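You operate a simulated robot arm through the tools that you are given. There is no shell and no other tool.

You run a simulated robot arm. Do the job below in one go: nothing can be reset, and whatever is moved stays where it is left.

JOB
Zero the battery tester, then test the blue battery and file it by its reading.
Fine: turn the white knob till the window says READY; contact arm off at the end. Where these are worked on the way, their far stop is far enough and under half their travel is too little: contact arm.

Only the result counts: the job must be done as asked and must still hold three seconds after the hand-in. Knocking over, shifting, dropping, spilling or breaking anything else fails it.

ROBOT AND FRAMES
A 6-joint arm with a two-finger gripper, fixed in place. Base frame: the origin is on the floor under the middle of its stand, x ahead of it, y to its left, z up; the work surface is at about z = 840. Readings come in mm, rad, newtons and seconds.
With the tool pointing down near the work surface it reaches from about 120 to 680 mm from the base axis. Its first joint turns from -1.152 to 1.152 rad. Payload 2.45 kg.
The tool frame sits at the grasp point between the pads (the TCP): z along the fingers, y along the line on which they close. The tips reach 30 mm beyond it. The gripper opens to 106 mm; its body begins 79 mm behind the TCP.
Orientation is told as [roll, pitch, yaw] about the base's x, y, z axes, in that order, counted from this pose: with the fingers straight down and closing along the base's y, the tool's x points along the base's -x, its y along +y and its z along -z.

CONTROLS
- The arm moves only by the tool jog_arm. Its argument "commands" is a list of rows, each a list of 2 entries, a list of its own where there are three numbers: the shift along the tool's x, y, z in units of 400 mm (1.0 is 400 mm), then the turn, a rotation vector about the tool's x, y, z in units of 45 degrees (1.0 is 45 degrees). In form: [[[dx, dy, dz], [ax, ay, az]], ...]. A call has 1 to 20 rows; each row is the pose to reach, as a shift and turn from the pose commanded when the call began, along the tool's axes at that moment. "fingers" is the closure, from 0 (fully open) to 1 (shut), set as the call begins (left out, the last holds). A call with a number of a shift or a turn outside -1 to 1 is refused whole. Each row takes 0.2 s and may step no farther than 50 mm and 0.15 rad from the row before; otherwise, or with a gripper value out of range, the whole call is refused. Where a pose cannot be reached the arm comes as near as it can. A force on the tool above 40 N (or 10 N above the force at the start of the call, whichever is more), or a blocked arm, ends the call early, and 0.2 s more pass. Each finger travels about 153 mm/s and halts on what it meets, pressing with about 39 N; the grip force reading is that of the motor and also rises with nothing between the fingers. The clock runs only during rows and for 0.2 s after the last one: add rows that repeat a pose to give the fingers time. The reply holds the time, the measured pose of the TCP, the force on the tool along the base axes, the opening and the grip force, in the units named above and with some noise, with the torque about the TCP (base axes, N m) and any sound that the robot's microphone picked up, and new pictures: "pictures" is both (left out), scene, wrist or none.
- Cameras (640 x 400 px; columns grow to the right, rows downward): "scene" is fixed at [71.6, 426.1, 1413.8]; the picture's right is [-0.67, -0.74, 0.00], its down [-0.39, 0.35, -0.85] and it looks along [0.63, -0.57, -0.52] (base axes); focal length 303 px, centre (320, 200). "wrist" rides on the gripper at [76, -2, -106] in the tool frame; the picture's right is [0.02, 1.00, 0.00], its down [-0.78, 0.02, -0.62] and it looks along [-0.62, 0.01, 0.78] (tool axes); focal length 247 px, centre (320, 200).
- point_at(camera, pixels): there is no depth. For up to 12 entries [column, row, z] of the newest picture of that camera ("zoom" is the newest enlarged one), the place [x, y] in the base frame at which the ray of that pixel passes the height z, good to about 3 mm, but the place of the scene camera against the robot may be out by one fixed shift of up to 12 mm in any direction. The clock stands still meanwhile.
- zoom(camera, box): a new picture of the part [left, top, right, bottom] of that camera's present view, enlarged. The clock stands still meanwhile.
- hand_in(): hands the job in; it is judged then, once.

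Unless the task says otherwise, let go and move clear before handing in.

The tools are called after "Call:" as a command line: name --argument value ..., lists and objects as JSON in quotes. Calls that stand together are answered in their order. jog_arm: Moves the arm, as the interface text tells. Its arguments: {"type":"object","properties":{"commands":{"type":"array"},"fingers":{"type":"number"},"pictures":{"type":"string","enum":["both","scene","wrist","none"]}},"required":["commands"]} The other tools are called the same way: point_at (camera, pixels) gives the place at which the rays of pixels pass given heights; zoom (camera, box) takes an enlarged picture of a part of a camera's view; hand_in () hands the job in.

At the start:

```text
time: 0.0
position: [389.5, 151.6, 1209.9]
orientation: [0.001, -0.001, 0.001]
force: [-0.6, -0.2, 0.4]
torque: [-0.03, 0.01, 0.01]
width: 105.9
finger_force: 0.1
```

scene: 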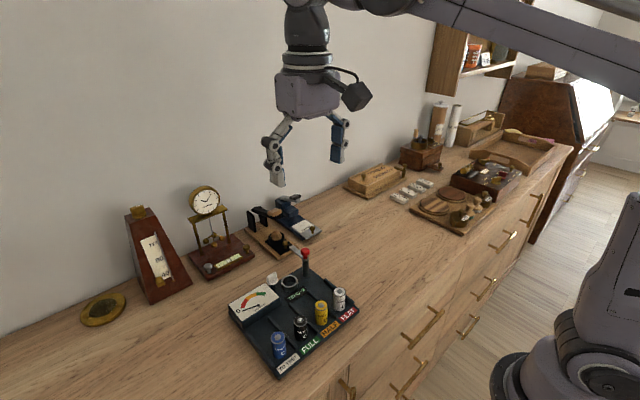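
wrist: 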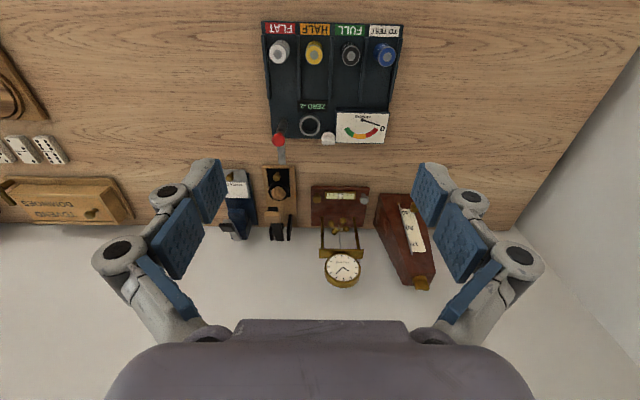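

The pictures show a battery tester (scene about 230-360, 260-375) with a blue battery near (278,345), a gauge, a knob and a red-tipped lever. I'll zoom in for details.

Call:
zoom --camera "scene" --box '[220, 235, 370, 380]'

Call:
zoom --camera "wrist" --box '[250, 10, 420, 160]'

```text
2.76 times, centred on (295, 308) of scene
```

zoom: 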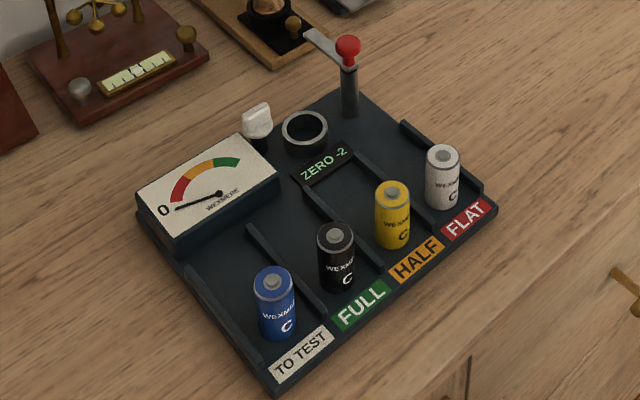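

```text
2.67 times, centred on (335, 85) of wrist
```

zoom: 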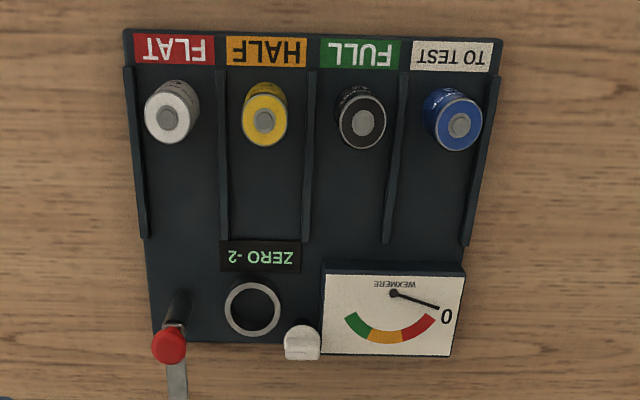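

The wrist zoom shows the tester's parts clearly: blue battery (458,125), ring socket (252,308), white knob (302,343), red ball (168,345). I'll get base coordinates for them at several heights.

Call:
point_at --camera "zoom" --pixels '[[125, 28, 855], [503, 40, 855], [155, 340, 855], [458, 125, 910], [458, 125, 900], [252, 308, 870], [302, 343, 880], [168, 345, 920], [178, 395, 910], [264, 119, 910], [362, 122, 910], [171, 117, 910]]'

Call:
point_at --camera "scene" --pixels '[[278, 377, 845], [230, 305, 845], [358, 316, 845], [278, 339, 910], [278, 339, 900], [289, 282, 870], [272, 278, 880], [305, 252, 920], [290, 247, 910], [321, 304, 910], [301, 320, 910], [340, 292, 910]]'

```text
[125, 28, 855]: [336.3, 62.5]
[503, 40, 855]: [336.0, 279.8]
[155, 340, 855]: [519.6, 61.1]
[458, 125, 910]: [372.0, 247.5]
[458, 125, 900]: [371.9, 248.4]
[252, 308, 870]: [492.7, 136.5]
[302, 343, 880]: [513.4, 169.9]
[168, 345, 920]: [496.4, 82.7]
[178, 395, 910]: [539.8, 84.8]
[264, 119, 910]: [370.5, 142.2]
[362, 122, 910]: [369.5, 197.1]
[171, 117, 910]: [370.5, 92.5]
```

```text
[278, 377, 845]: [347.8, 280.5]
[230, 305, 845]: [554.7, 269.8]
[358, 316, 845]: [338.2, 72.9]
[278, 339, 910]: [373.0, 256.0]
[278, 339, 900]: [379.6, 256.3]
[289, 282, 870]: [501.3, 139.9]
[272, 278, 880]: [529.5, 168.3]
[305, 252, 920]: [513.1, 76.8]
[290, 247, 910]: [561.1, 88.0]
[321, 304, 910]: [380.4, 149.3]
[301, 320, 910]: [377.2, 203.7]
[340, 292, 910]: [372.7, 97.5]
```

The two cameras agree within their offsets: the batteries stand near x≈371 with y≈248/197/142/92. I'll move the hand back and lower for a closer wrist view of the tester so I can triangulate heights.

Call:
jog_arm --commands '[[[0.072, 0.007, 0.065], [0, 0, 0]], [[0.144, 0.014, 0.13], [0, 0, 0]], [[0.216, 0.02, 0.195], [0, 0, 0]], [[0.288, 0.027, 0.26], [0, 0, 0]], [[0.361, 0.0335, 0.325], [0, 0, 0]], [[0.361, 0.0335, 0.325], [0, 0, 0]]]'

```text
time: 1.4
position: [244.3, 166.2, 1079.8]
orientation: [0.001, 0.0, 0.0]
force: [0.5, 0.3, -0.4]
torque: [0.02, 0.0, 0.0]
width: 106.0
finger_force: 0.1
```

scene: 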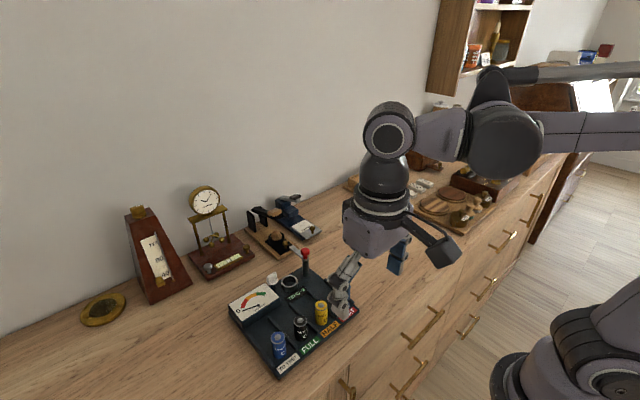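
wrist: 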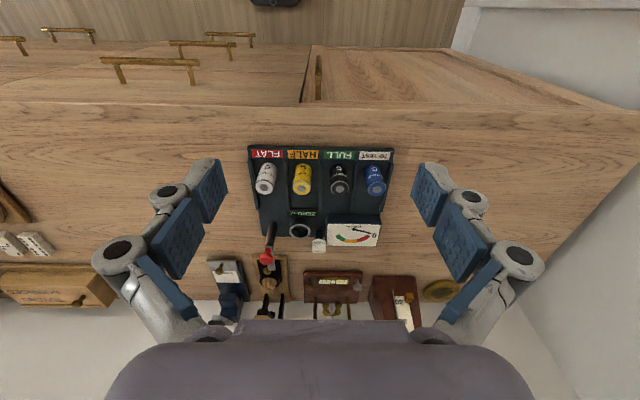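

The tester is now at wrist pixels (248-395, 145-245). I'll zoom in on it for triangulation.

Call:
zoom --camera "wrist" --box '[240, 140, 400, 270]'

Call:
zoom --camera "scene" --box '[225, 235, 325, 310]'

```text
3.08 times, centred on (320, 205) of wrist
```

zoom: 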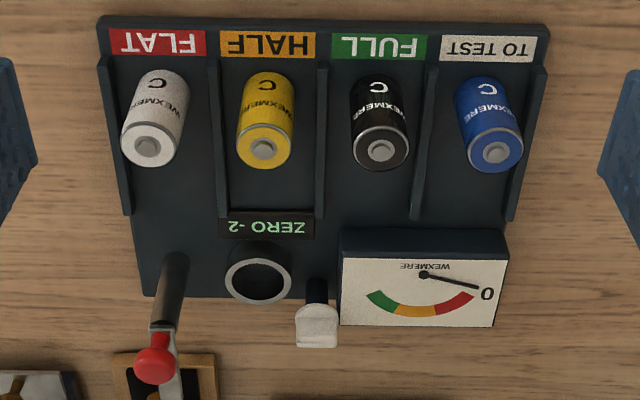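

```text
5.33 times, centred on (275, 272) of scene
```

zoom: 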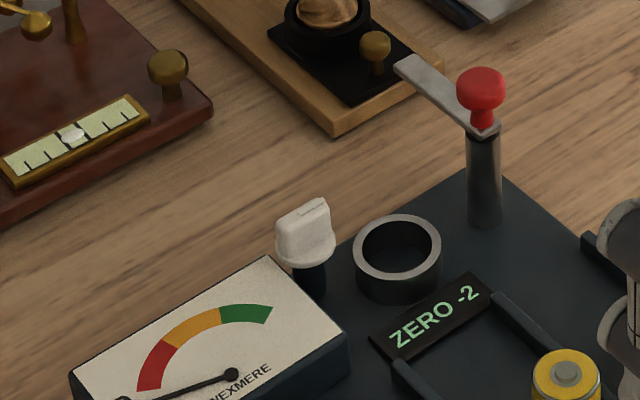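

Close-ups show the contact arm's strip pointing toward the wall from the post, the ring socket beside it, and a white fin knob on a vertical stem. I'll get ray positions for key pixels in this second view.

Call:
point_at --camera "wrist" --pixels '[[376.2, 189.7, 903], [300.2, 230, 867], [338, 185, 903], [301.5, 187.6, 903], [264.5, 187.5, 903], [318.7, 240.5, 880], [266.3, 257.5, 920], [272.3, 247, 910]]'

Call:
zoom --camera "wrist" --box '[250, 205, 340, 285]'

```text
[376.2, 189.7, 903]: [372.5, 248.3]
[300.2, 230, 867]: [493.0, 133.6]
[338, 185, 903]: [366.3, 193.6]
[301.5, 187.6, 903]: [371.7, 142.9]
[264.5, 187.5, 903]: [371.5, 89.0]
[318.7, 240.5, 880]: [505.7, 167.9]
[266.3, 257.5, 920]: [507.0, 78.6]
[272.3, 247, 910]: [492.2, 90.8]
```

```text
5.00 times, centred on (295, 245) of wrist
```

zoom: 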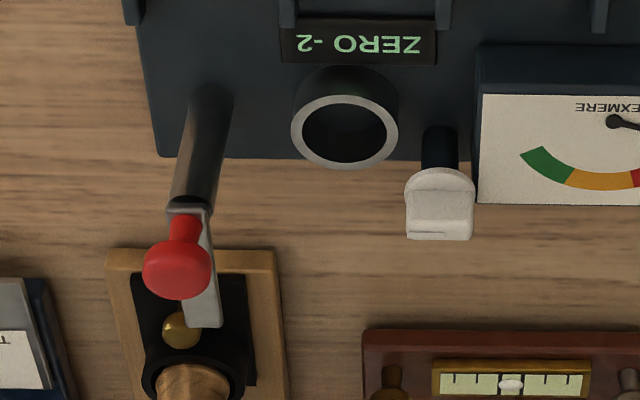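

I'll query the post base, post top, strip end and knob positions from this zoom.

Call:
point_at --camera "zoom" --pixels '[[212, 92, 855], [189, 207, 905], [178, 268, 930], [205, 318, 905], [438, 140, 860], [438, 185, 875], [440, 225, 890], [345, 130, 867], [345, 90, 855], [330, 190, 840], [180, 310, 860], [110, 250, 855]]'

```text
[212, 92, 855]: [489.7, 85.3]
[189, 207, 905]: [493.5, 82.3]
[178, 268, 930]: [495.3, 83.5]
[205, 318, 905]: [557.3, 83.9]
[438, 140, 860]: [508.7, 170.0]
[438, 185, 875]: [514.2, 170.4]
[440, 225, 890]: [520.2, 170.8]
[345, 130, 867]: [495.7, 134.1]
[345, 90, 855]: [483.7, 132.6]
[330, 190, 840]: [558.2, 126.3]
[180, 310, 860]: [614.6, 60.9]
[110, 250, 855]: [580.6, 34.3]
```

The post stands near (493,84), the ring near (494,134) and the knob near (509-514,170). Next I'll check the clearance to the objects behind the tester (clock base, coffee-grinder-like object).

Call:
point_at --camera "wrist" --pixels '[[304, 272, 850], [362, 271, 850], [326, 318, 860], [342, 318, 900], [262, 255, 848], [285, 255, 848], [240, 262, 850], [265, 297, 870], [370, 277, 850], [412, 277, 850]]'

Call:
zoom --camera "scene" --box '[120, 170, 330, 320]'

```text
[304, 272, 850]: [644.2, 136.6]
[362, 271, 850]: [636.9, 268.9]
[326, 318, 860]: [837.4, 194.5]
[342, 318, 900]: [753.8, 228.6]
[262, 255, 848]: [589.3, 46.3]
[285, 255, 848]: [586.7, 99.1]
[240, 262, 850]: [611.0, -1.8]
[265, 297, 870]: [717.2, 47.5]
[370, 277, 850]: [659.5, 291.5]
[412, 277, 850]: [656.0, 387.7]
```

```text
2.67 times, centred on (225, 245) of scene
```

zoom: 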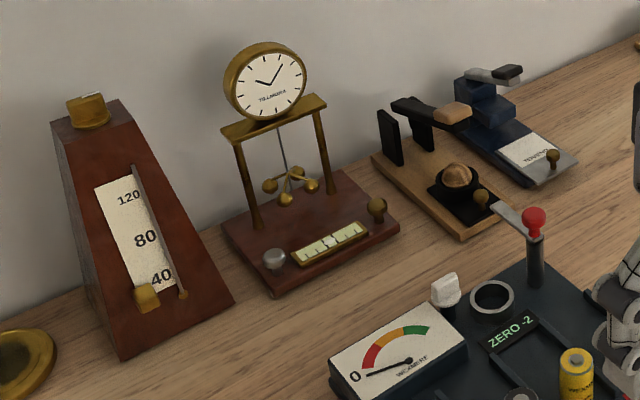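

The clock base begins at x≈640 and the other board at x≈588, so there is room. I'll go above the knob while turning the tool 90° about its axis (first 45°).

Call:
jog_arm --commands '[[[-0.11, 0.0015, 0.016], [0, 0, 0.1667]], [[-0.22, 0.003, 0.033], [0, 0, 0.3333]], [[-0.33, 0.0045, 0.05], [0, 0, 0.5]], [[-0.44, 0.006, 0.066], [0, 0, 0.6667]], [[-0.55, 0.0075, 0.083], [0, 0, 0.8333]], [[-0.662, 0.0095, 0.0995], [0, 0, 1.0]]]' --pictures "none"

Call:
jog_arm --commands '[[[0, 0, 0], [0, 0, 0.1667]], [[0, 0, 0], [0, 0, 0.3333]], [[0, 0, 0], [0, 0, 0.5]], [[0, 0, 0], [0, 0, 0.6667]], [[0, 0, 0], [0, 0, 0.8333]], [[0, 0, 0], [0, 0, 1.0]], [[0, 0, 0], [0, 0, 1.0]]]' --fingers 0.5

```text
time: 2.8
position: [511.1, 168.7, 1039.6]
orientation: [-0.001, -0.001, -0.788]
force: [0.7, 0.4, -0.8]
torque: [-0.04, 0.05, 0.02]
width: 106.1
finger_force: 0.2
```

```text
time: 4.4
position: [509.9, 169.7, 1040.7]
orientation: [0.001, 0.0, -1.572]
force: [-0.4, 0.3, 0.9]
torque: [-0.01, 0.02, -0.01]
width: 52.8
finger_force: 0.1
```

scene: 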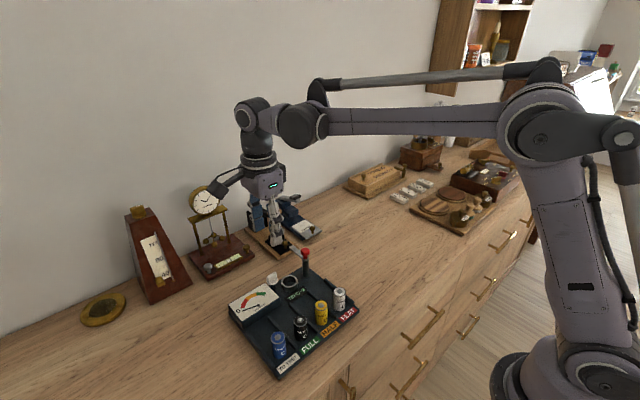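
wrist: 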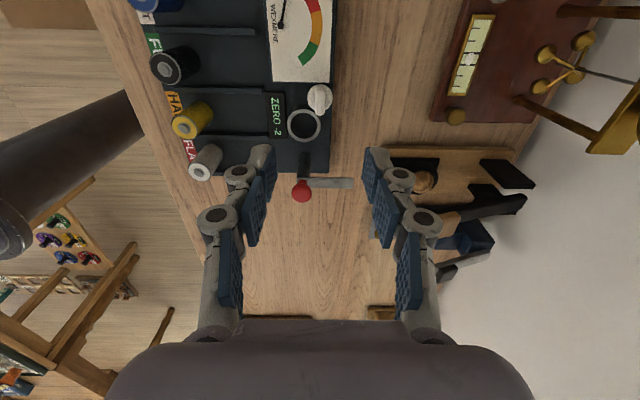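

Rotation works; the wrist view now shows the knob at (319,98), ring at (303,125), strip (310-355,183) and ball (302,190). I'll zoom in.

Call:
zoom --camera "wrist" --box '[255, 70, 375, 215]'

Call:
point_at --camera "wrist" --pixels '[[303, 125, 867], [319, 98, 890], [302, 190, 930], [355, 183, 905], [308, 183, 905]]'

```text
2.76 times, centred on (315, 142) of wrist
```

zoom: 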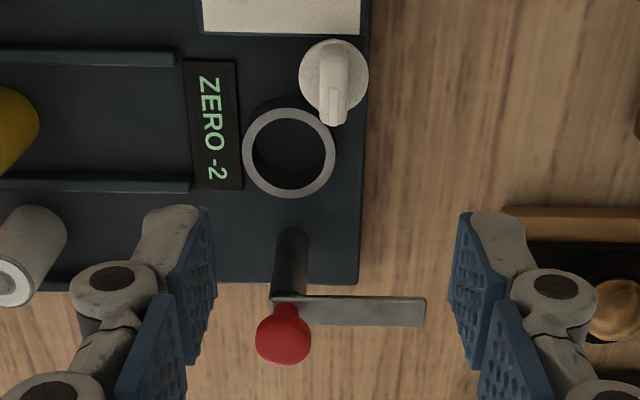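

```text
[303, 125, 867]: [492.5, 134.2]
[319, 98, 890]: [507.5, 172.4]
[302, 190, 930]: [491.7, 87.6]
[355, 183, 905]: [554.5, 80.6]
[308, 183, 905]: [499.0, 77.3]
```

In this view, the knob's fin runs along base y; its centre is near (508.5,170.5), with fin z≈882–904. I'll descend part way with a partly closed gripper and recheck the alignment.

Call:
jog_arm --commands '[[[0.001, -0.001, 0.06], [0, 0, 0]], [[0.002, -0.002, 0.12], [0, 0, 0]], [[0.002, -0.0035, 0.19], [0, 0, 0]], [[0.002, -0.0035, 0.19], [0, 0, 0]]]' --fingers 0.6

Call:
zoom --camera "wrist" --box '[240, 110, 400, 260]'

```text
time: 5.4
position: [509.4, 171.1, 964.4]
orientation: [-0.001, 0.0, -1.569]
force: [0.2, -1.2, -0.2]
torque: [0.01, -0.02, -0.03]
width: 42.5
finger_force: 0.1
```

scene: 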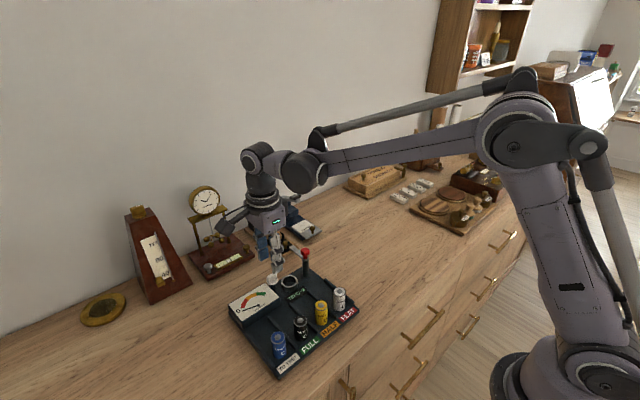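
wrist: 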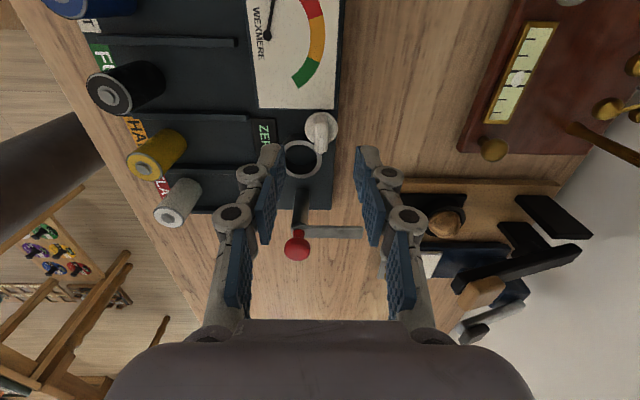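

```text
2.67 times, centred on (320, 185) of wrist
```

zoom: 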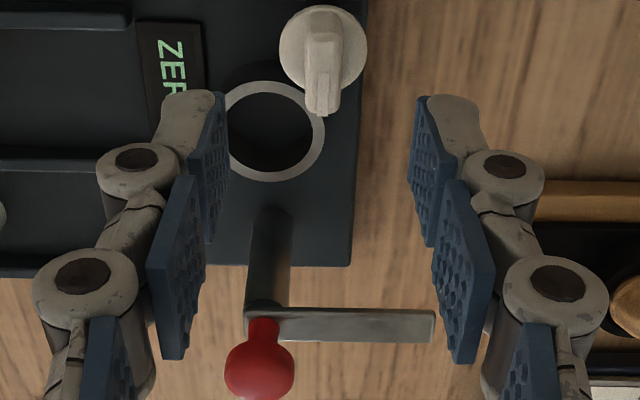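

The fin (zoom 323,60) is centred between the fingertips (cols 215/435). I'll descend to z≈918 with tips just above the collar and gauge top.

Call:
jog_arm --commands '[[[0, -0.001, 0.04], [0, 0, 0]], [[0, -0.002, 0.08], [0, 0, 0]], [[0, -0.002, 0.116], [0, 0, 0]], [[0, -0.002, 0.116], [0, 0, 0]]]' --fingers 0.6

Call:
zoom --camera "wrist" --box '[240, 110, 400, 260]'

Call:
zoom --camera "scene" --box '[225, 235, 325, 310]'

```text
time: 6.4
position: [507.6, 168.9, 920.2]
orientation: [0.001, 0.002, -1.569]
force: [0.3, 0.5, 0.6]
torque: [-0.03, -0.02, 0.0]
width: 42.3
finger_force: 0.1
```

scene: 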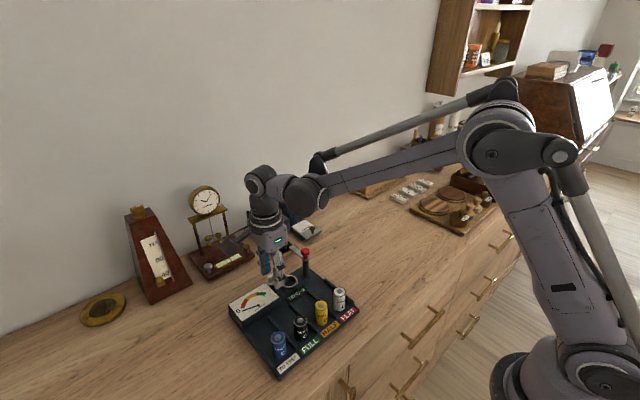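
wrist: 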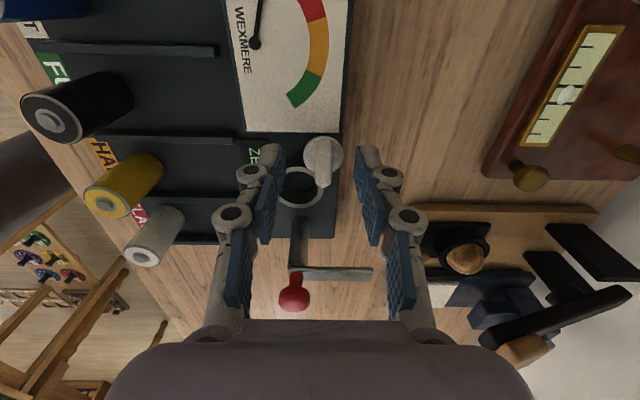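

```text
2.67 times, centred on (320, 185) of wrist
```

zoom: 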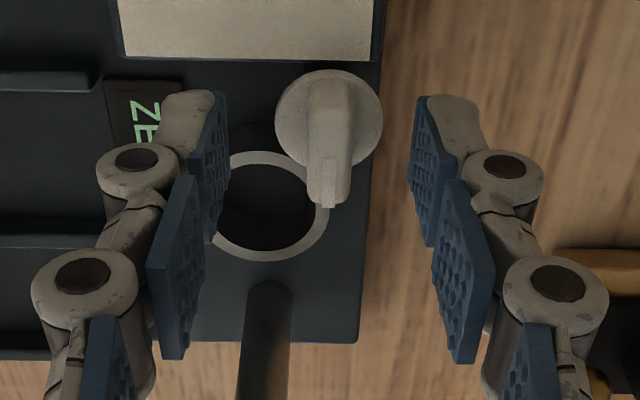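

```text
5.33 times, centred on (275, 272) of scene
```

zoom: 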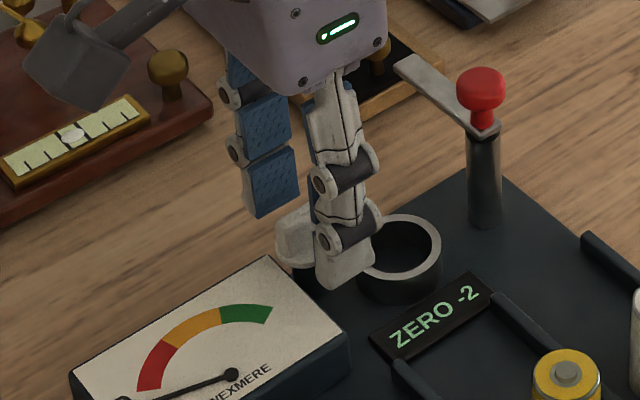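

The fingers flank the fin with the window still visible from the scene camera (ZERO -2 at zoom 435,318). I'll close on the fin.

Call:
jog_arm --commands '[[[0, 0, 0], [0, 0, 0]], [[0, 0, 0], [0, 0, 0]], [[0, 0, 0], [0, 0, 0]]]' --fingers 1.0

Call:
zoom --camera "scene" --box '[225, 235, 325, 310]'

Call:
zoom --camera "wrist" --box '[240, 110, 400, 260]'

```text
time: 7.2
position: [507.4, 169.8, 919.5]
orientation: [0.002, 0.0, -1.572]
force: [10.1, -0.9, 3.2]
torque: [0.31, -0.22, 0.0]
width: 9.3
finger_force: 37.4
```

scene: 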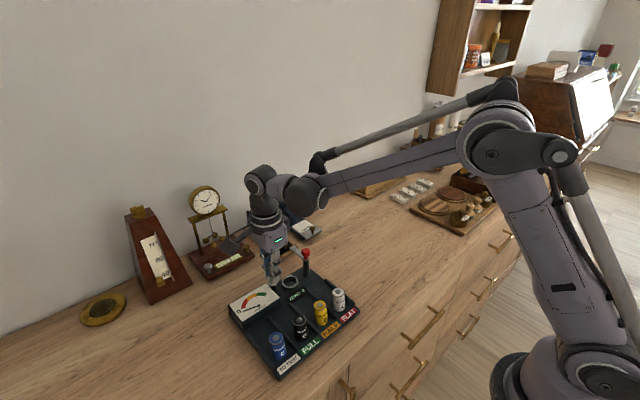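
wrist: 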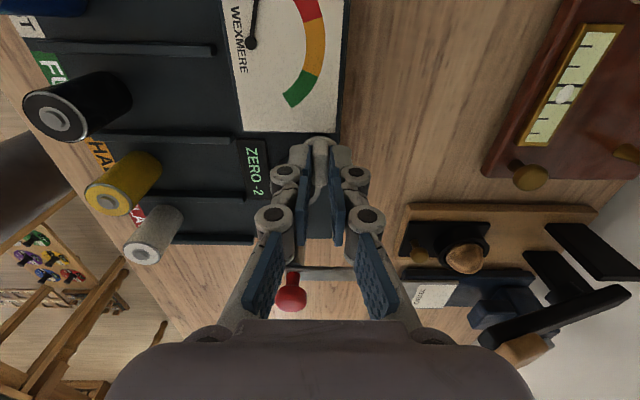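

```text
5.33 times, centred on (275, 272) of scene
```

zoom: 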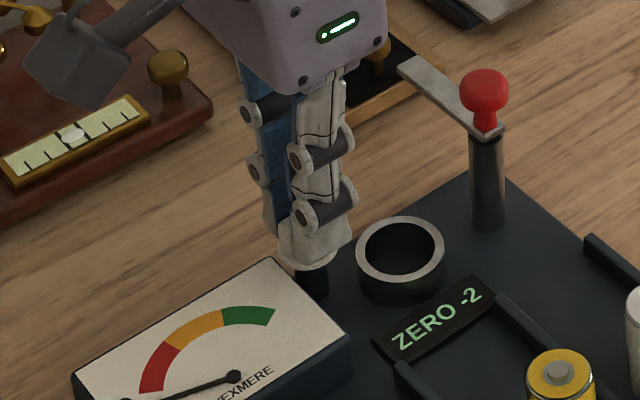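

```text
2.67 times, centred on (320, 185) of wrist
```

zoom: 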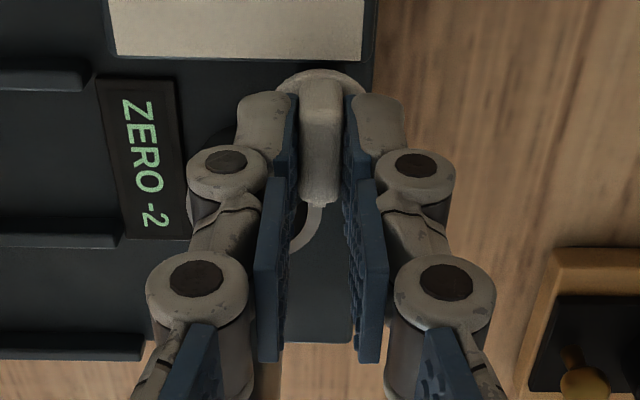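

The fin is gripped (width 9.3) with a +10 N x-force, so the knob axis is ~1 mm toward +x. I'll relieve that and turn a little clockwise, watching the window.

Call:
jog_arm --commands '[[[0, 0.0025, 0], [0, 0, 0.1]], [[0, 0.0025, 0], [0, 0, 0.2]], [[0, 0.0025, 0], [0, 0, 0.3]], [[0, 0.0025, 0], [0, 0, 0.3]]]' --fingers 1.0

Call:
zoom --camera "scene" --box '[220, 235, 370, 380]'

Call:
zoom --camera "wrist" --box '[240, 110, 400, 260]'

```text
time: 8.2
position: [508.9, 169.3, 918.4]
orientation: [0.001, -0.001, -1.805]
force: [0.3, -0.3, 3.6]
torque: [-0.05, -0.01, -0.03]
width: 9.5
finger_force: 37.2
```

scene: 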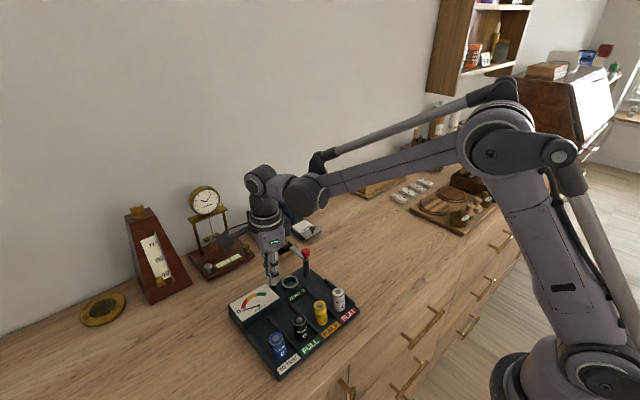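
wrist: 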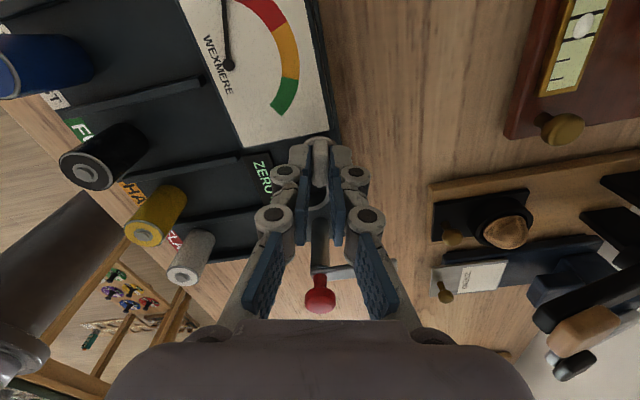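

```text
2.76 times, centred on (295, 308) of scene
```

zoom: 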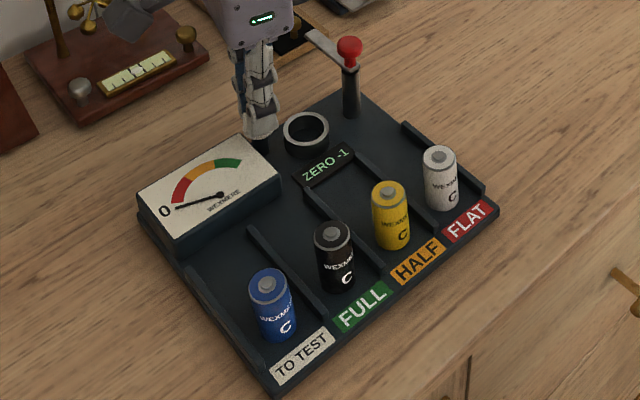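

```text
2.67 times, centred on (320, 185) of wrist
```

zoom: 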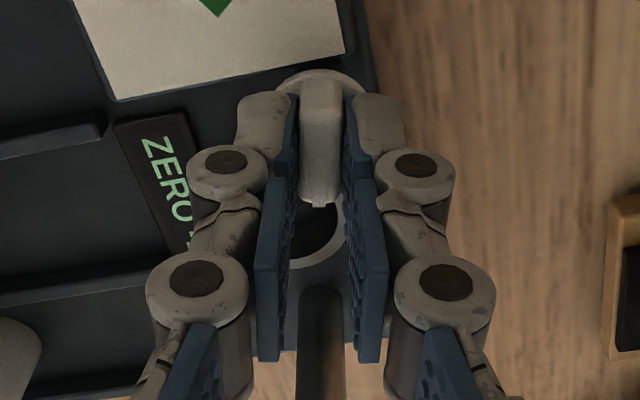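

The window now reads ZERO -1, so clockwise is right. Batteries' tops look slightly different from the first picture, so I'll zoom to check them before continuing.

Call:
zoom --camera "scene" --box '[255, 275, 365, 380]'

```text
3.81 times, centred on (310, 328) of scene
```

zoom: 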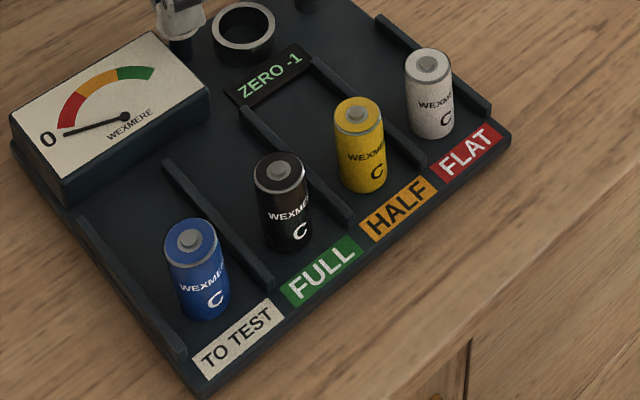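

All batteries appear to lean a hair in this frame; I'll keep an eye on that. I'll turn the knob another ~0.12 rad clockwise and re-read the window.

Call:
jog_arm --commands '[[[0, 0, 0], [0, 0, 0.08]], [[0, 0, 0], [0, 0, 0.15]], [[0, 0, 0], [0, 0, 0.15]]]' --fingers 1.0 --pictures "scene"

Call:
zoom --camera "scene" --box '[255, 265, 365, 380]'

```text
time: 9.0
position: [507.1, 170.2, 919.2]
orientation: [0.001, 0.0, -1.923]
force: [-6.4, -4.0, 7.1]
torque: [0.15, 0.03, -0.02]
width: 9.4
finger_force: 37.6
```

scene: 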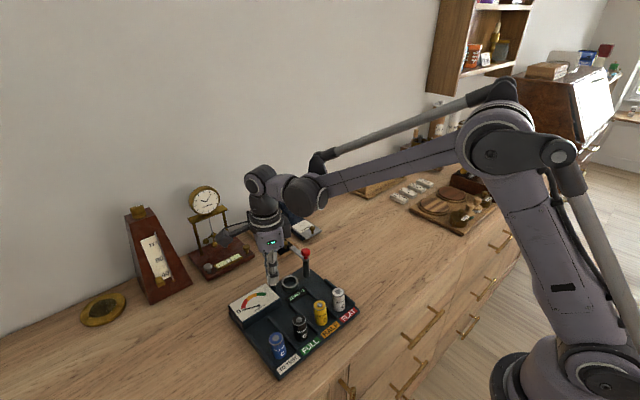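

```text
3.48 times, centred on (310, 322) of scene
```

zoom: 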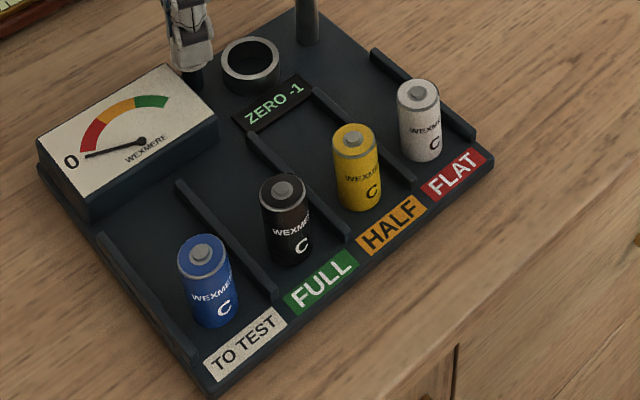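

Still ZERO -1 after ~0.35 rad total, with small side forces building. I'll relieve these and continue clockwise in small steps.

Call:
jog_arm --commands '[[[-0.0018, -0.0012, -0.0018], [0, 0, 0.06]], [[-0.0018, -0.0012, -0.0018], [0, 0, 0.13]], [[-0.0018, -0.0012, -0.0018], [0, 0, 0.13]]]' --fingers 1.0 --pictures "none"

Call:
zoom --camera "scene" --box '[255, 265, 365, 380]'

```text
time: 9.8
position: [508.6, 169.9, 919.3]
orientation: [0.001, -0.001, -2.027]
force: [-3.2, -1.3, -0.1]
torque: [-0.46, 0.27, 0.02]
width: 9.6
finger_force: 37.5
```

```text
3.48 times, centred on (310, 322) of scene
```

zoom: 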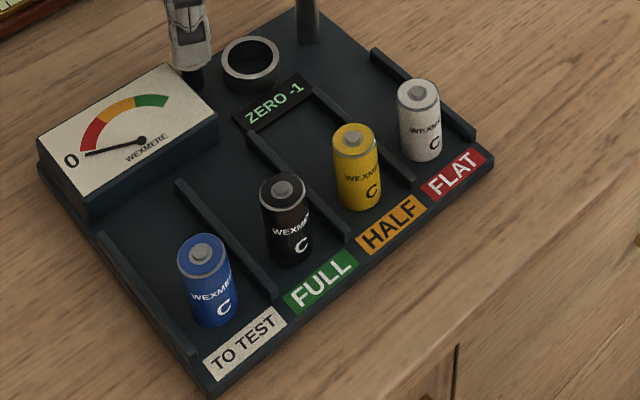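

Still ZERO -1 at ~0.46 rad total; batteries are steady. Continue another ~0.1 rad.

Call:
jog_arm --commands '[[[-0.001, -0.0005, 0], [0, 0, 0.06]], [[-0.001, -0.0005, 0], [0, 0, 0.12]], [[-0.001, -0.0005, 0], [0, 0, 0.12]]]' --fingers 1.0 --pictures "none"

Call:
zoom --camera "scene" --box '[255, 265, 365, 380]'

Call:
zoom --camera "wrist" --box '[240, 110, 400, 260]'

```text
time: 10.6
position: [508.0, 168.5, 919.4]
orientation: [0.001, 0.001, -2.12]
force: [1.6, 0.4, -0.6]
torque: [-0.46, 0.24, 0.01]
width: 9.4
finger_force: 37.2
```

```text
3.48 times, centred on (310, 322) of scene
```

zoom: 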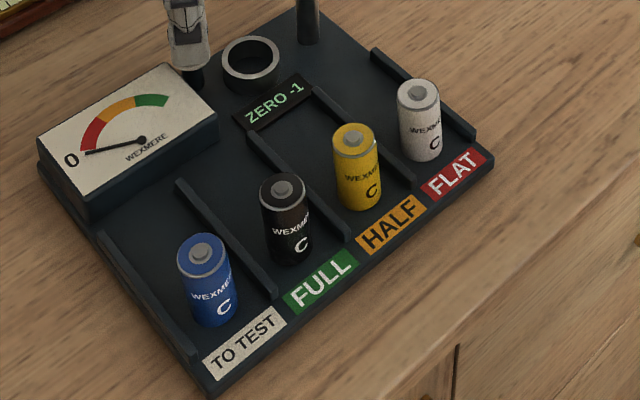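

```text
2.67 times, centred on (320, 185) of wrist
```

zoom: 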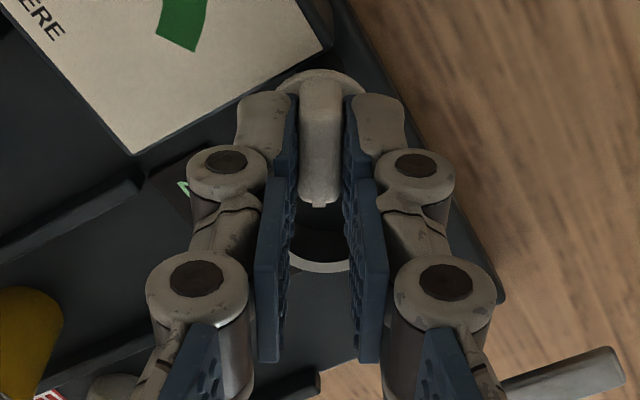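

Still ZERO -1 at ~0.55 rad; the fin turns with the pads. Continue in two more small steps.

Call:
jog_arm --commands '[[[0, 0, 0], [0, 0, 0.06]], [[0, 0, 0], [0, 0, 0.12]], [[0, 0, 0], [0, 0, 0.12]]]' --fingers 1.0 --pictures "none"

Call:
zoom --camera "scene" --box '[255, 265, 365, 380]'

```text
time: 11.4
position: [509.0, 169.7, 920.0]
orientation: [0.001, 0.001, -2.213]
force: [10.1, 2.1, 10.2]
torque: [-0.56, 0.25, 0.0]
width: 9.5
finger_force: 36.8
```

```text
3.48 times, centred on (310, 322) of scene
```

zoom: 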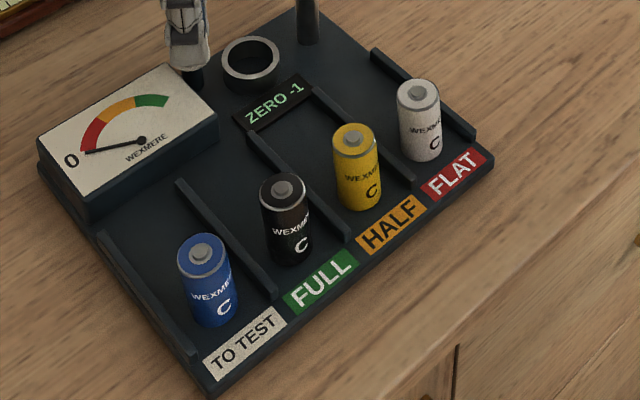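

Still ZERO -1 at ~0.64 rad, with forces of ~10 N in x and z. I'll relieve those and continue.

Call:
jog_arm --commands '[[[0.0021, 0.0016, -0.0025], [0, 0, 0.06]], [[0.0021, 0.0016, -0.0025], [0, 0, 0.12]], [[0.0021, 0.0016, -0.0025], [0, 0, 0.12]]]' --fingers 1.0 --pictures "none"

Call:
zoom --camera "scene" --box '[255, 265, 365, 380]'

```text
time: 12.2
position: [507.6, 169.4, 919.8]
orientation: [-0.003, 0.0, -2.307]
force: [-0.9, 1.0, 0.5]
torque: [0.28, -0.27, 0.04]
width: 9.8
finger_force: 37.3
```

```text
3.48 times, centred on (310, 322) of scene
```

zoom: 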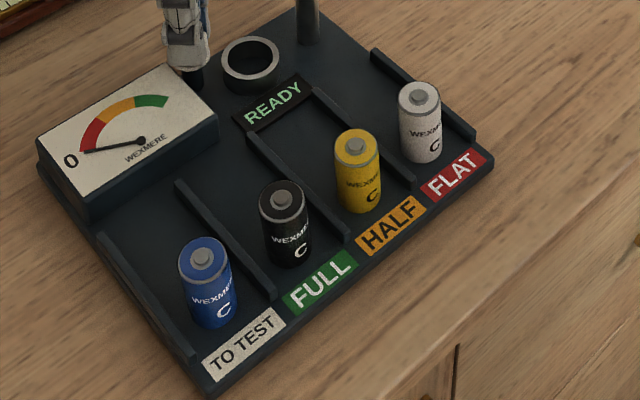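

The window now says READY. I'll turn a little further (~0.06 rad) toward the middle of this position and check it stays READY.

Call:
jog_arm --commands '[[[0, 0, 0], [0, 0, 0.04]], [[0, 0, 0], [0, 0, 0.08]], [[0, 0, 0], [0, 0, 0.08]]]' --fingers 1.0 --pictures "none"

Call:
zoom --camera "scene" --box '[255, 265, 365, 380]'

```text
time: 13.0
position: [508.2, 169.8, 919.3]
orientation: [0.0, 0.0, -2.369]
force: [-2.0, 1.7, -1.5]
torque: [0.28, -0.25, -0.01]
width: 9.7
finger_force: 36.6
```

```text
3.48 times, centred on (310, 322) of scene
```

zoom: 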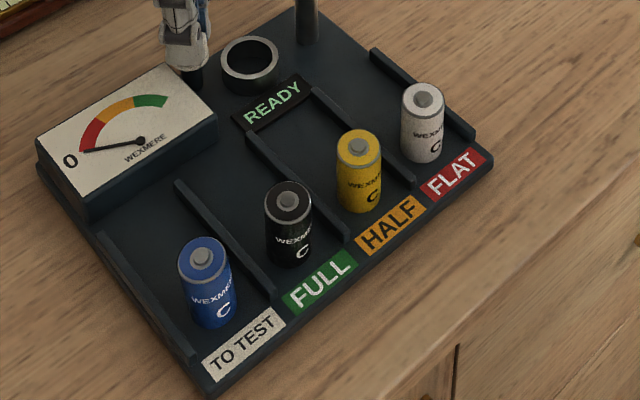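

Still READY. One more small turn (~0.05 rad) toward the centre, then I'll release.

Call:
jog_arm --commands '[[[0, 0, 0], [0, 0, 0.035]], [[0, 0, 0], [0, 0, 0.07]], [[0, 0, 0], [0, 0, 0.07]]]' --fingers 1.0 --pictures "none"

Call:
zoom --camera "scene" --box '[255, 265, 365, 380]'

```text
time: 13.8
position: [510.7, 170.0, 919.9]
orientation: [-0.001, 0.0, -2.426]
force: [-1.9, 0.5, -1.1]
torque: [0.23, -0.29, -0.02]
width: 9.5
finger_force: 36.2
```

```text
3.48 times, centred on (310, 322) of scene
```

zoom: 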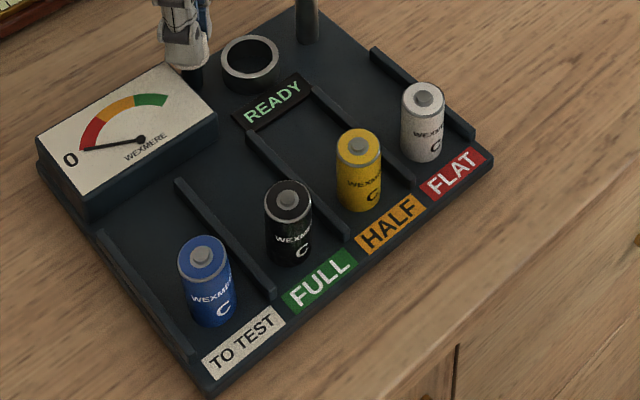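

READY holds. I'll open the fingers modestly and then check that the window stays READY before lifting.

Call:
jog_arm --commands '[[[0, 0, 0], [0, 0, 0]], [[0, 0, 0], [0, 0, 0]]]' --fingers 0.68 --pictures "none"

Call:
zoom --camera "scene" --box '[255, 265, 365, 380]'

Call:
zoom --camera "wrist" --box '[240, 110, 400, 260]'

```text
time: 14.4
position: [509.5, 168.5, 919.2]
orientation: [-0.001, 0.001, -2.425]
force: [-0.4, 0.6, -1.1]
torque: [0.0, 0.02, -0.01]
width: 34.0
finger_force: 0.1
```

```text
3.48 times, centred on (310, 322) of scene
```

zoom: 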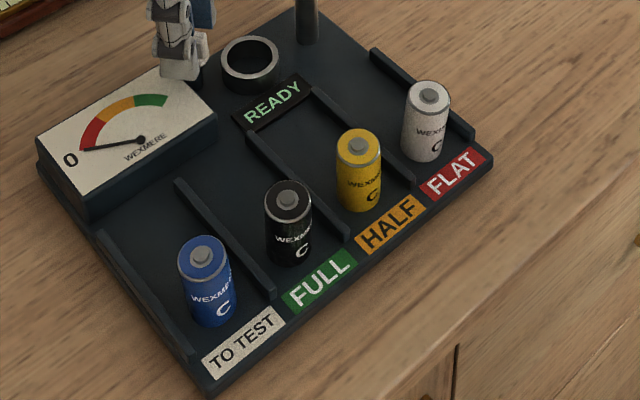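

```text
2.67 times, centred on (320, 185) of wrist
```

zoom: 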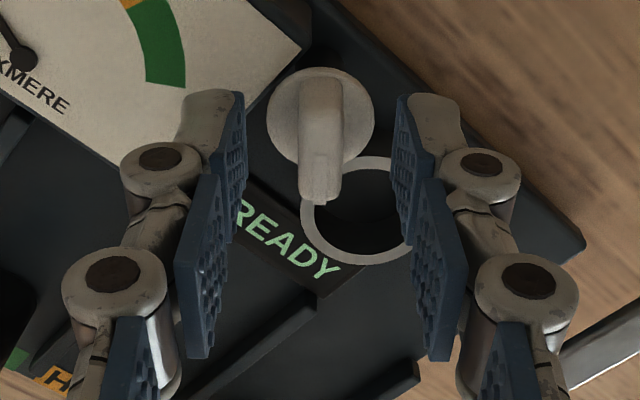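

READY remains after release. I'll lift straight up, then go over the blue battery while turning the tool back towards closing along base x.

Call:
jog_arm --commands '[[[0, 0, -0.084], [0, 0, 0]], [[0, 0, -0.168], [0, 0, 0]], [[0, 0, -0.252], [0, 0, 0]], [[-0.0215, -0.0626, -0.252], [0, 0, -0.1667]], [[-0.0429, -0.1252, -0.252], [0, 0, -0.3333]], [[-0.0644, -0.1878, -0.252], [0, 0, -0.5]], [[-0.0858, -0.2505, -0.252], [0, 0, -0.6667]], [[-0.1073, -0.3131, -0.252], [0, 0, -0.8333]], [[-0.1287, -0.3757, -0.252], [0, 0, -1.0]], [[-0.1287, -0.3757, -0.252], [0, 0, -1.0]]]' --fingers 0.45

Call:
zoom --camera "scene" --box '[255, 265, 365, 380]'

Call:
zoom --camera "wrist" --box '[200, 50, 440, 200]'

```text
time: 16.6
position: [370.5, 249.9, 1020.3]
orientation: [0.002, 0.0, -1.639]
force: [-0.8, 1.0, 0.4]
torque: [-0.02, 0.01, 0.04]
width: 58.4
finger_force: 0.1
```

scene: 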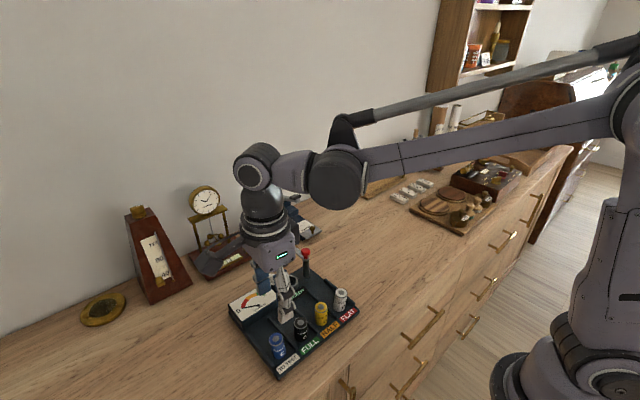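
wrist: 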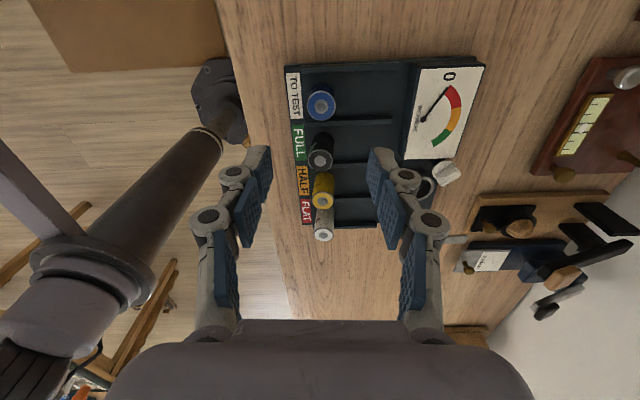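

```text
3.48 times, centred on (310, 322) of scene
```

zoom: 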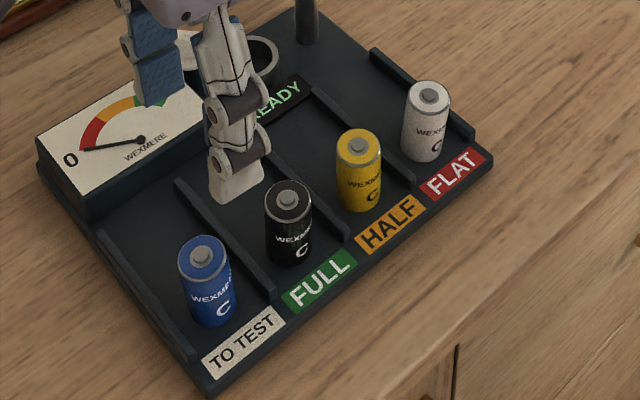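

```text
2.67 times, centred on (320, 125) of wrist
```

zoom: 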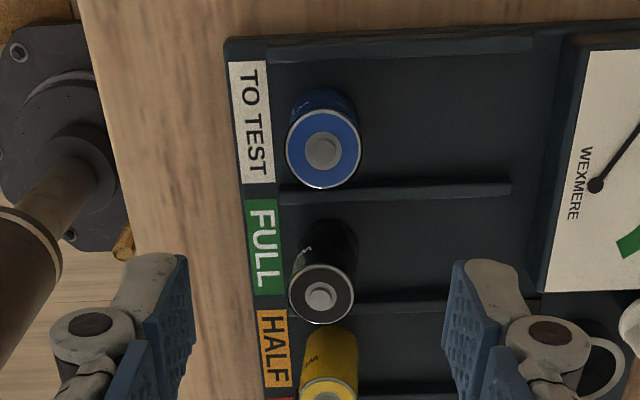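

The blue battery's top is at zoom (322,148), upright. I'll get its place at its top height.

Call:
point_at --camera "zoom" --pixels '[[322, 148, 904], [322, 148, 900], [326, 100, 856], [320, 296, 904], [240, 45, 852], [326, 388, 904], [400, 45, 862], [400, 192, 862], [380, 308, 862], [232, 62, 855]]'

```text
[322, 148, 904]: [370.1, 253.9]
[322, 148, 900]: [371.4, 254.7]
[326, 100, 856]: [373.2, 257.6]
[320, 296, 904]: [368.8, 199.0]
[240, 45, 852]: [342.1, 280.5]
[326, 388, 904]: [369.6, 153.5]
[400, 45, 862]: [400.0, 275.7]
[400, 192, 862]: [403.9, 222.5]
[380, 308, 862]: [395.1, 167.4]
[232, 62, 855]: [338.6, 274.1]
```

The blue battery is at about (370.5,254), diameter ~26 mm. I'll square up the yaw, centre over it, and descend to ~965 for a last check.

Call:
jog_arm --commands '[[[0.0097, -0.0007, 0.04], [0, 0, -0.0866]], [[0.0097, -0.0007, 0.09], [0, 0, -0.0866]], [[0.0097, -0.0007, 0.1375], [0, 0, -0.0866]], [[0.0097, -0.0007, 0.1375], [0, 0, -0.0866]]]' --fingers 0.45

Call:
zoom --camera "wrist" --box '[200, 80, 440, 230]'

```text
time: 17.6
position: [371.2, 252.2, 966.9]
orientation: [0.0, 0.001, -1.573]
force: [-0.1, 0.4, -0.7]
torque: [0.02, -0.05, -0.01]
width: 58.2
finger_force: 0.1
```

scene: 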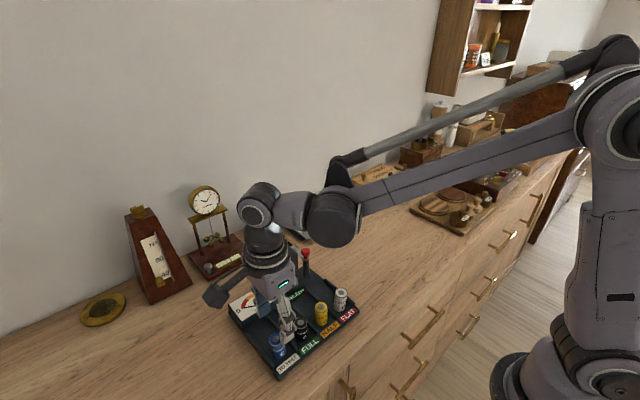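
wrist: 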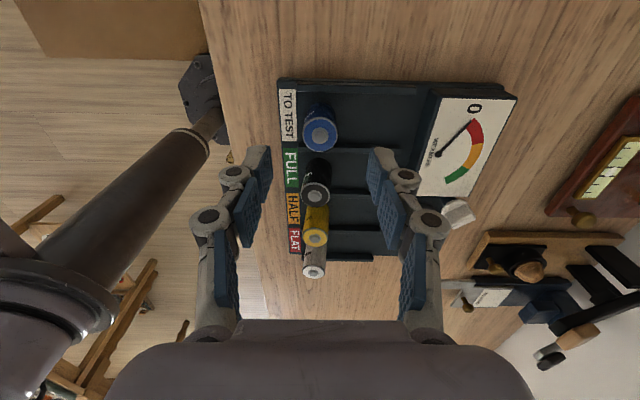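

```text
2.67 times, centred on (320, 155) of wrist
```

zoom: 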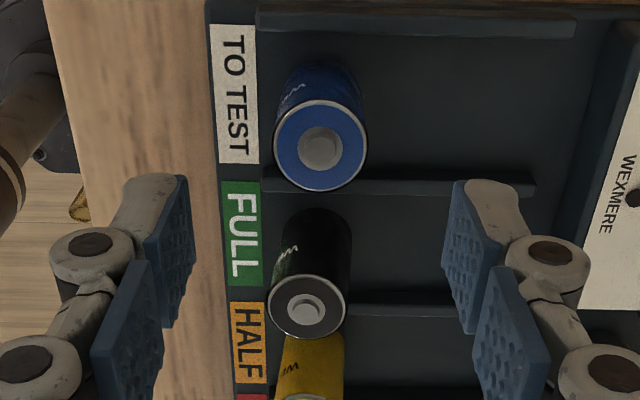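

Call:
point_at --camera "zoom" --pixels '[[320, 147, 904], [322, 144, 902], [309, 306, 904], [266, 175, 856], [530, 186, 864], [570, 25, 864], [330, 60, 856]]'

```text
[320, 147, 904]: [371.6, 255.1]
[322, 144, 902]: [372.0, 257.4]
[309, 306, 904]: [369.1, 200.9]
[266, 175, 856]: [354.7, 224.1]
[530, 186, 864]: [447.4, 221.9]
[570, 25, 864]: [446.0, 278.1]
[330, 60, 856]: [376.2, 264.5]
```

The battery is centred at ~(371.5,255), between the fingers. I'll descend to z≈903 so that the pads cover the upper part of the battery, then close gently afterwards.

Call:
jog_arm --commands '[[[0.003, 0, 0.06], [0, 0, 0]], [[0.006, 0, 0.11], [0, 0, 0]], [[0.006, 0, 0.16], [0, 0, 0]], [[0.006, 0, 0.16], [0, 0, 0]]]' --fingers 0.5

Call:
zoom --camera "wrist" --box '[200, 80, 440, 230]'

Call:
zoom --camera "scene" --box '[235, 275, 365, 380]'

```text
time: 18.6
position: [370.6, 254.8, 903.9]
orientation: [0.0, 0.0, -1.573]
force: [0.4, -1.4, 0.2]
torque: [0.0, 0.02, 0.0]
width: 52.8
finger_force: 0.1
```

scene: 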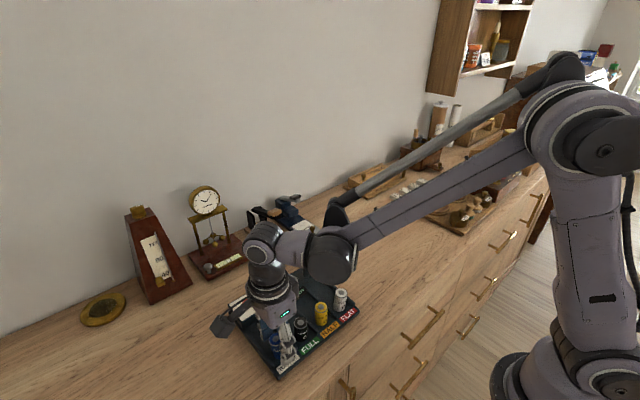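
wrist: 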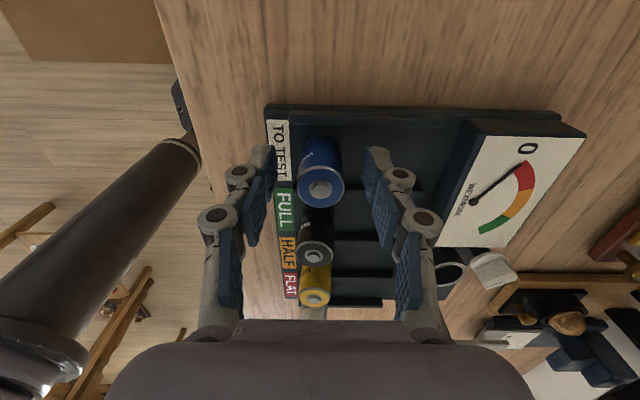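

```text
2.67 times, centred on (320, 155) of wrist
```

zoom: 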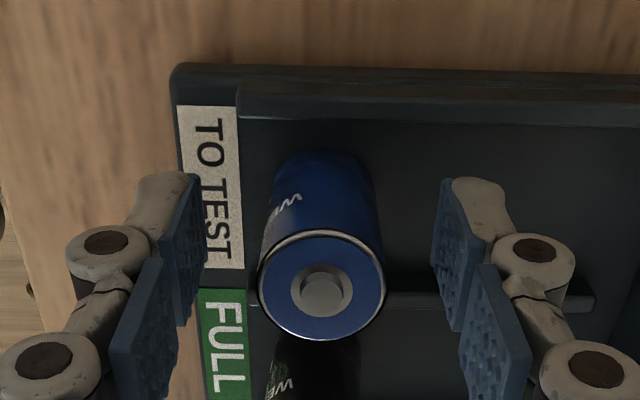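

```text
3.81 times, centred on (300, 328) of scene
```

zoom: 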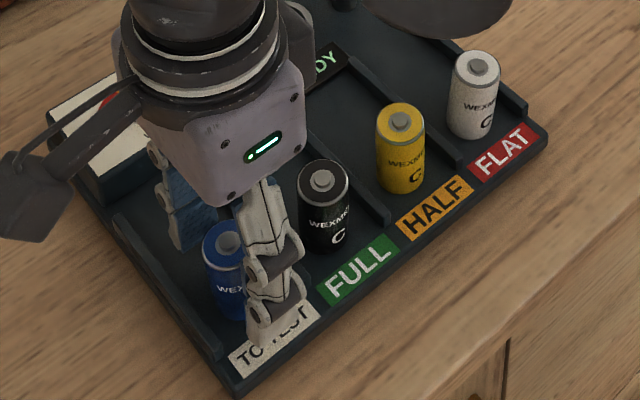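

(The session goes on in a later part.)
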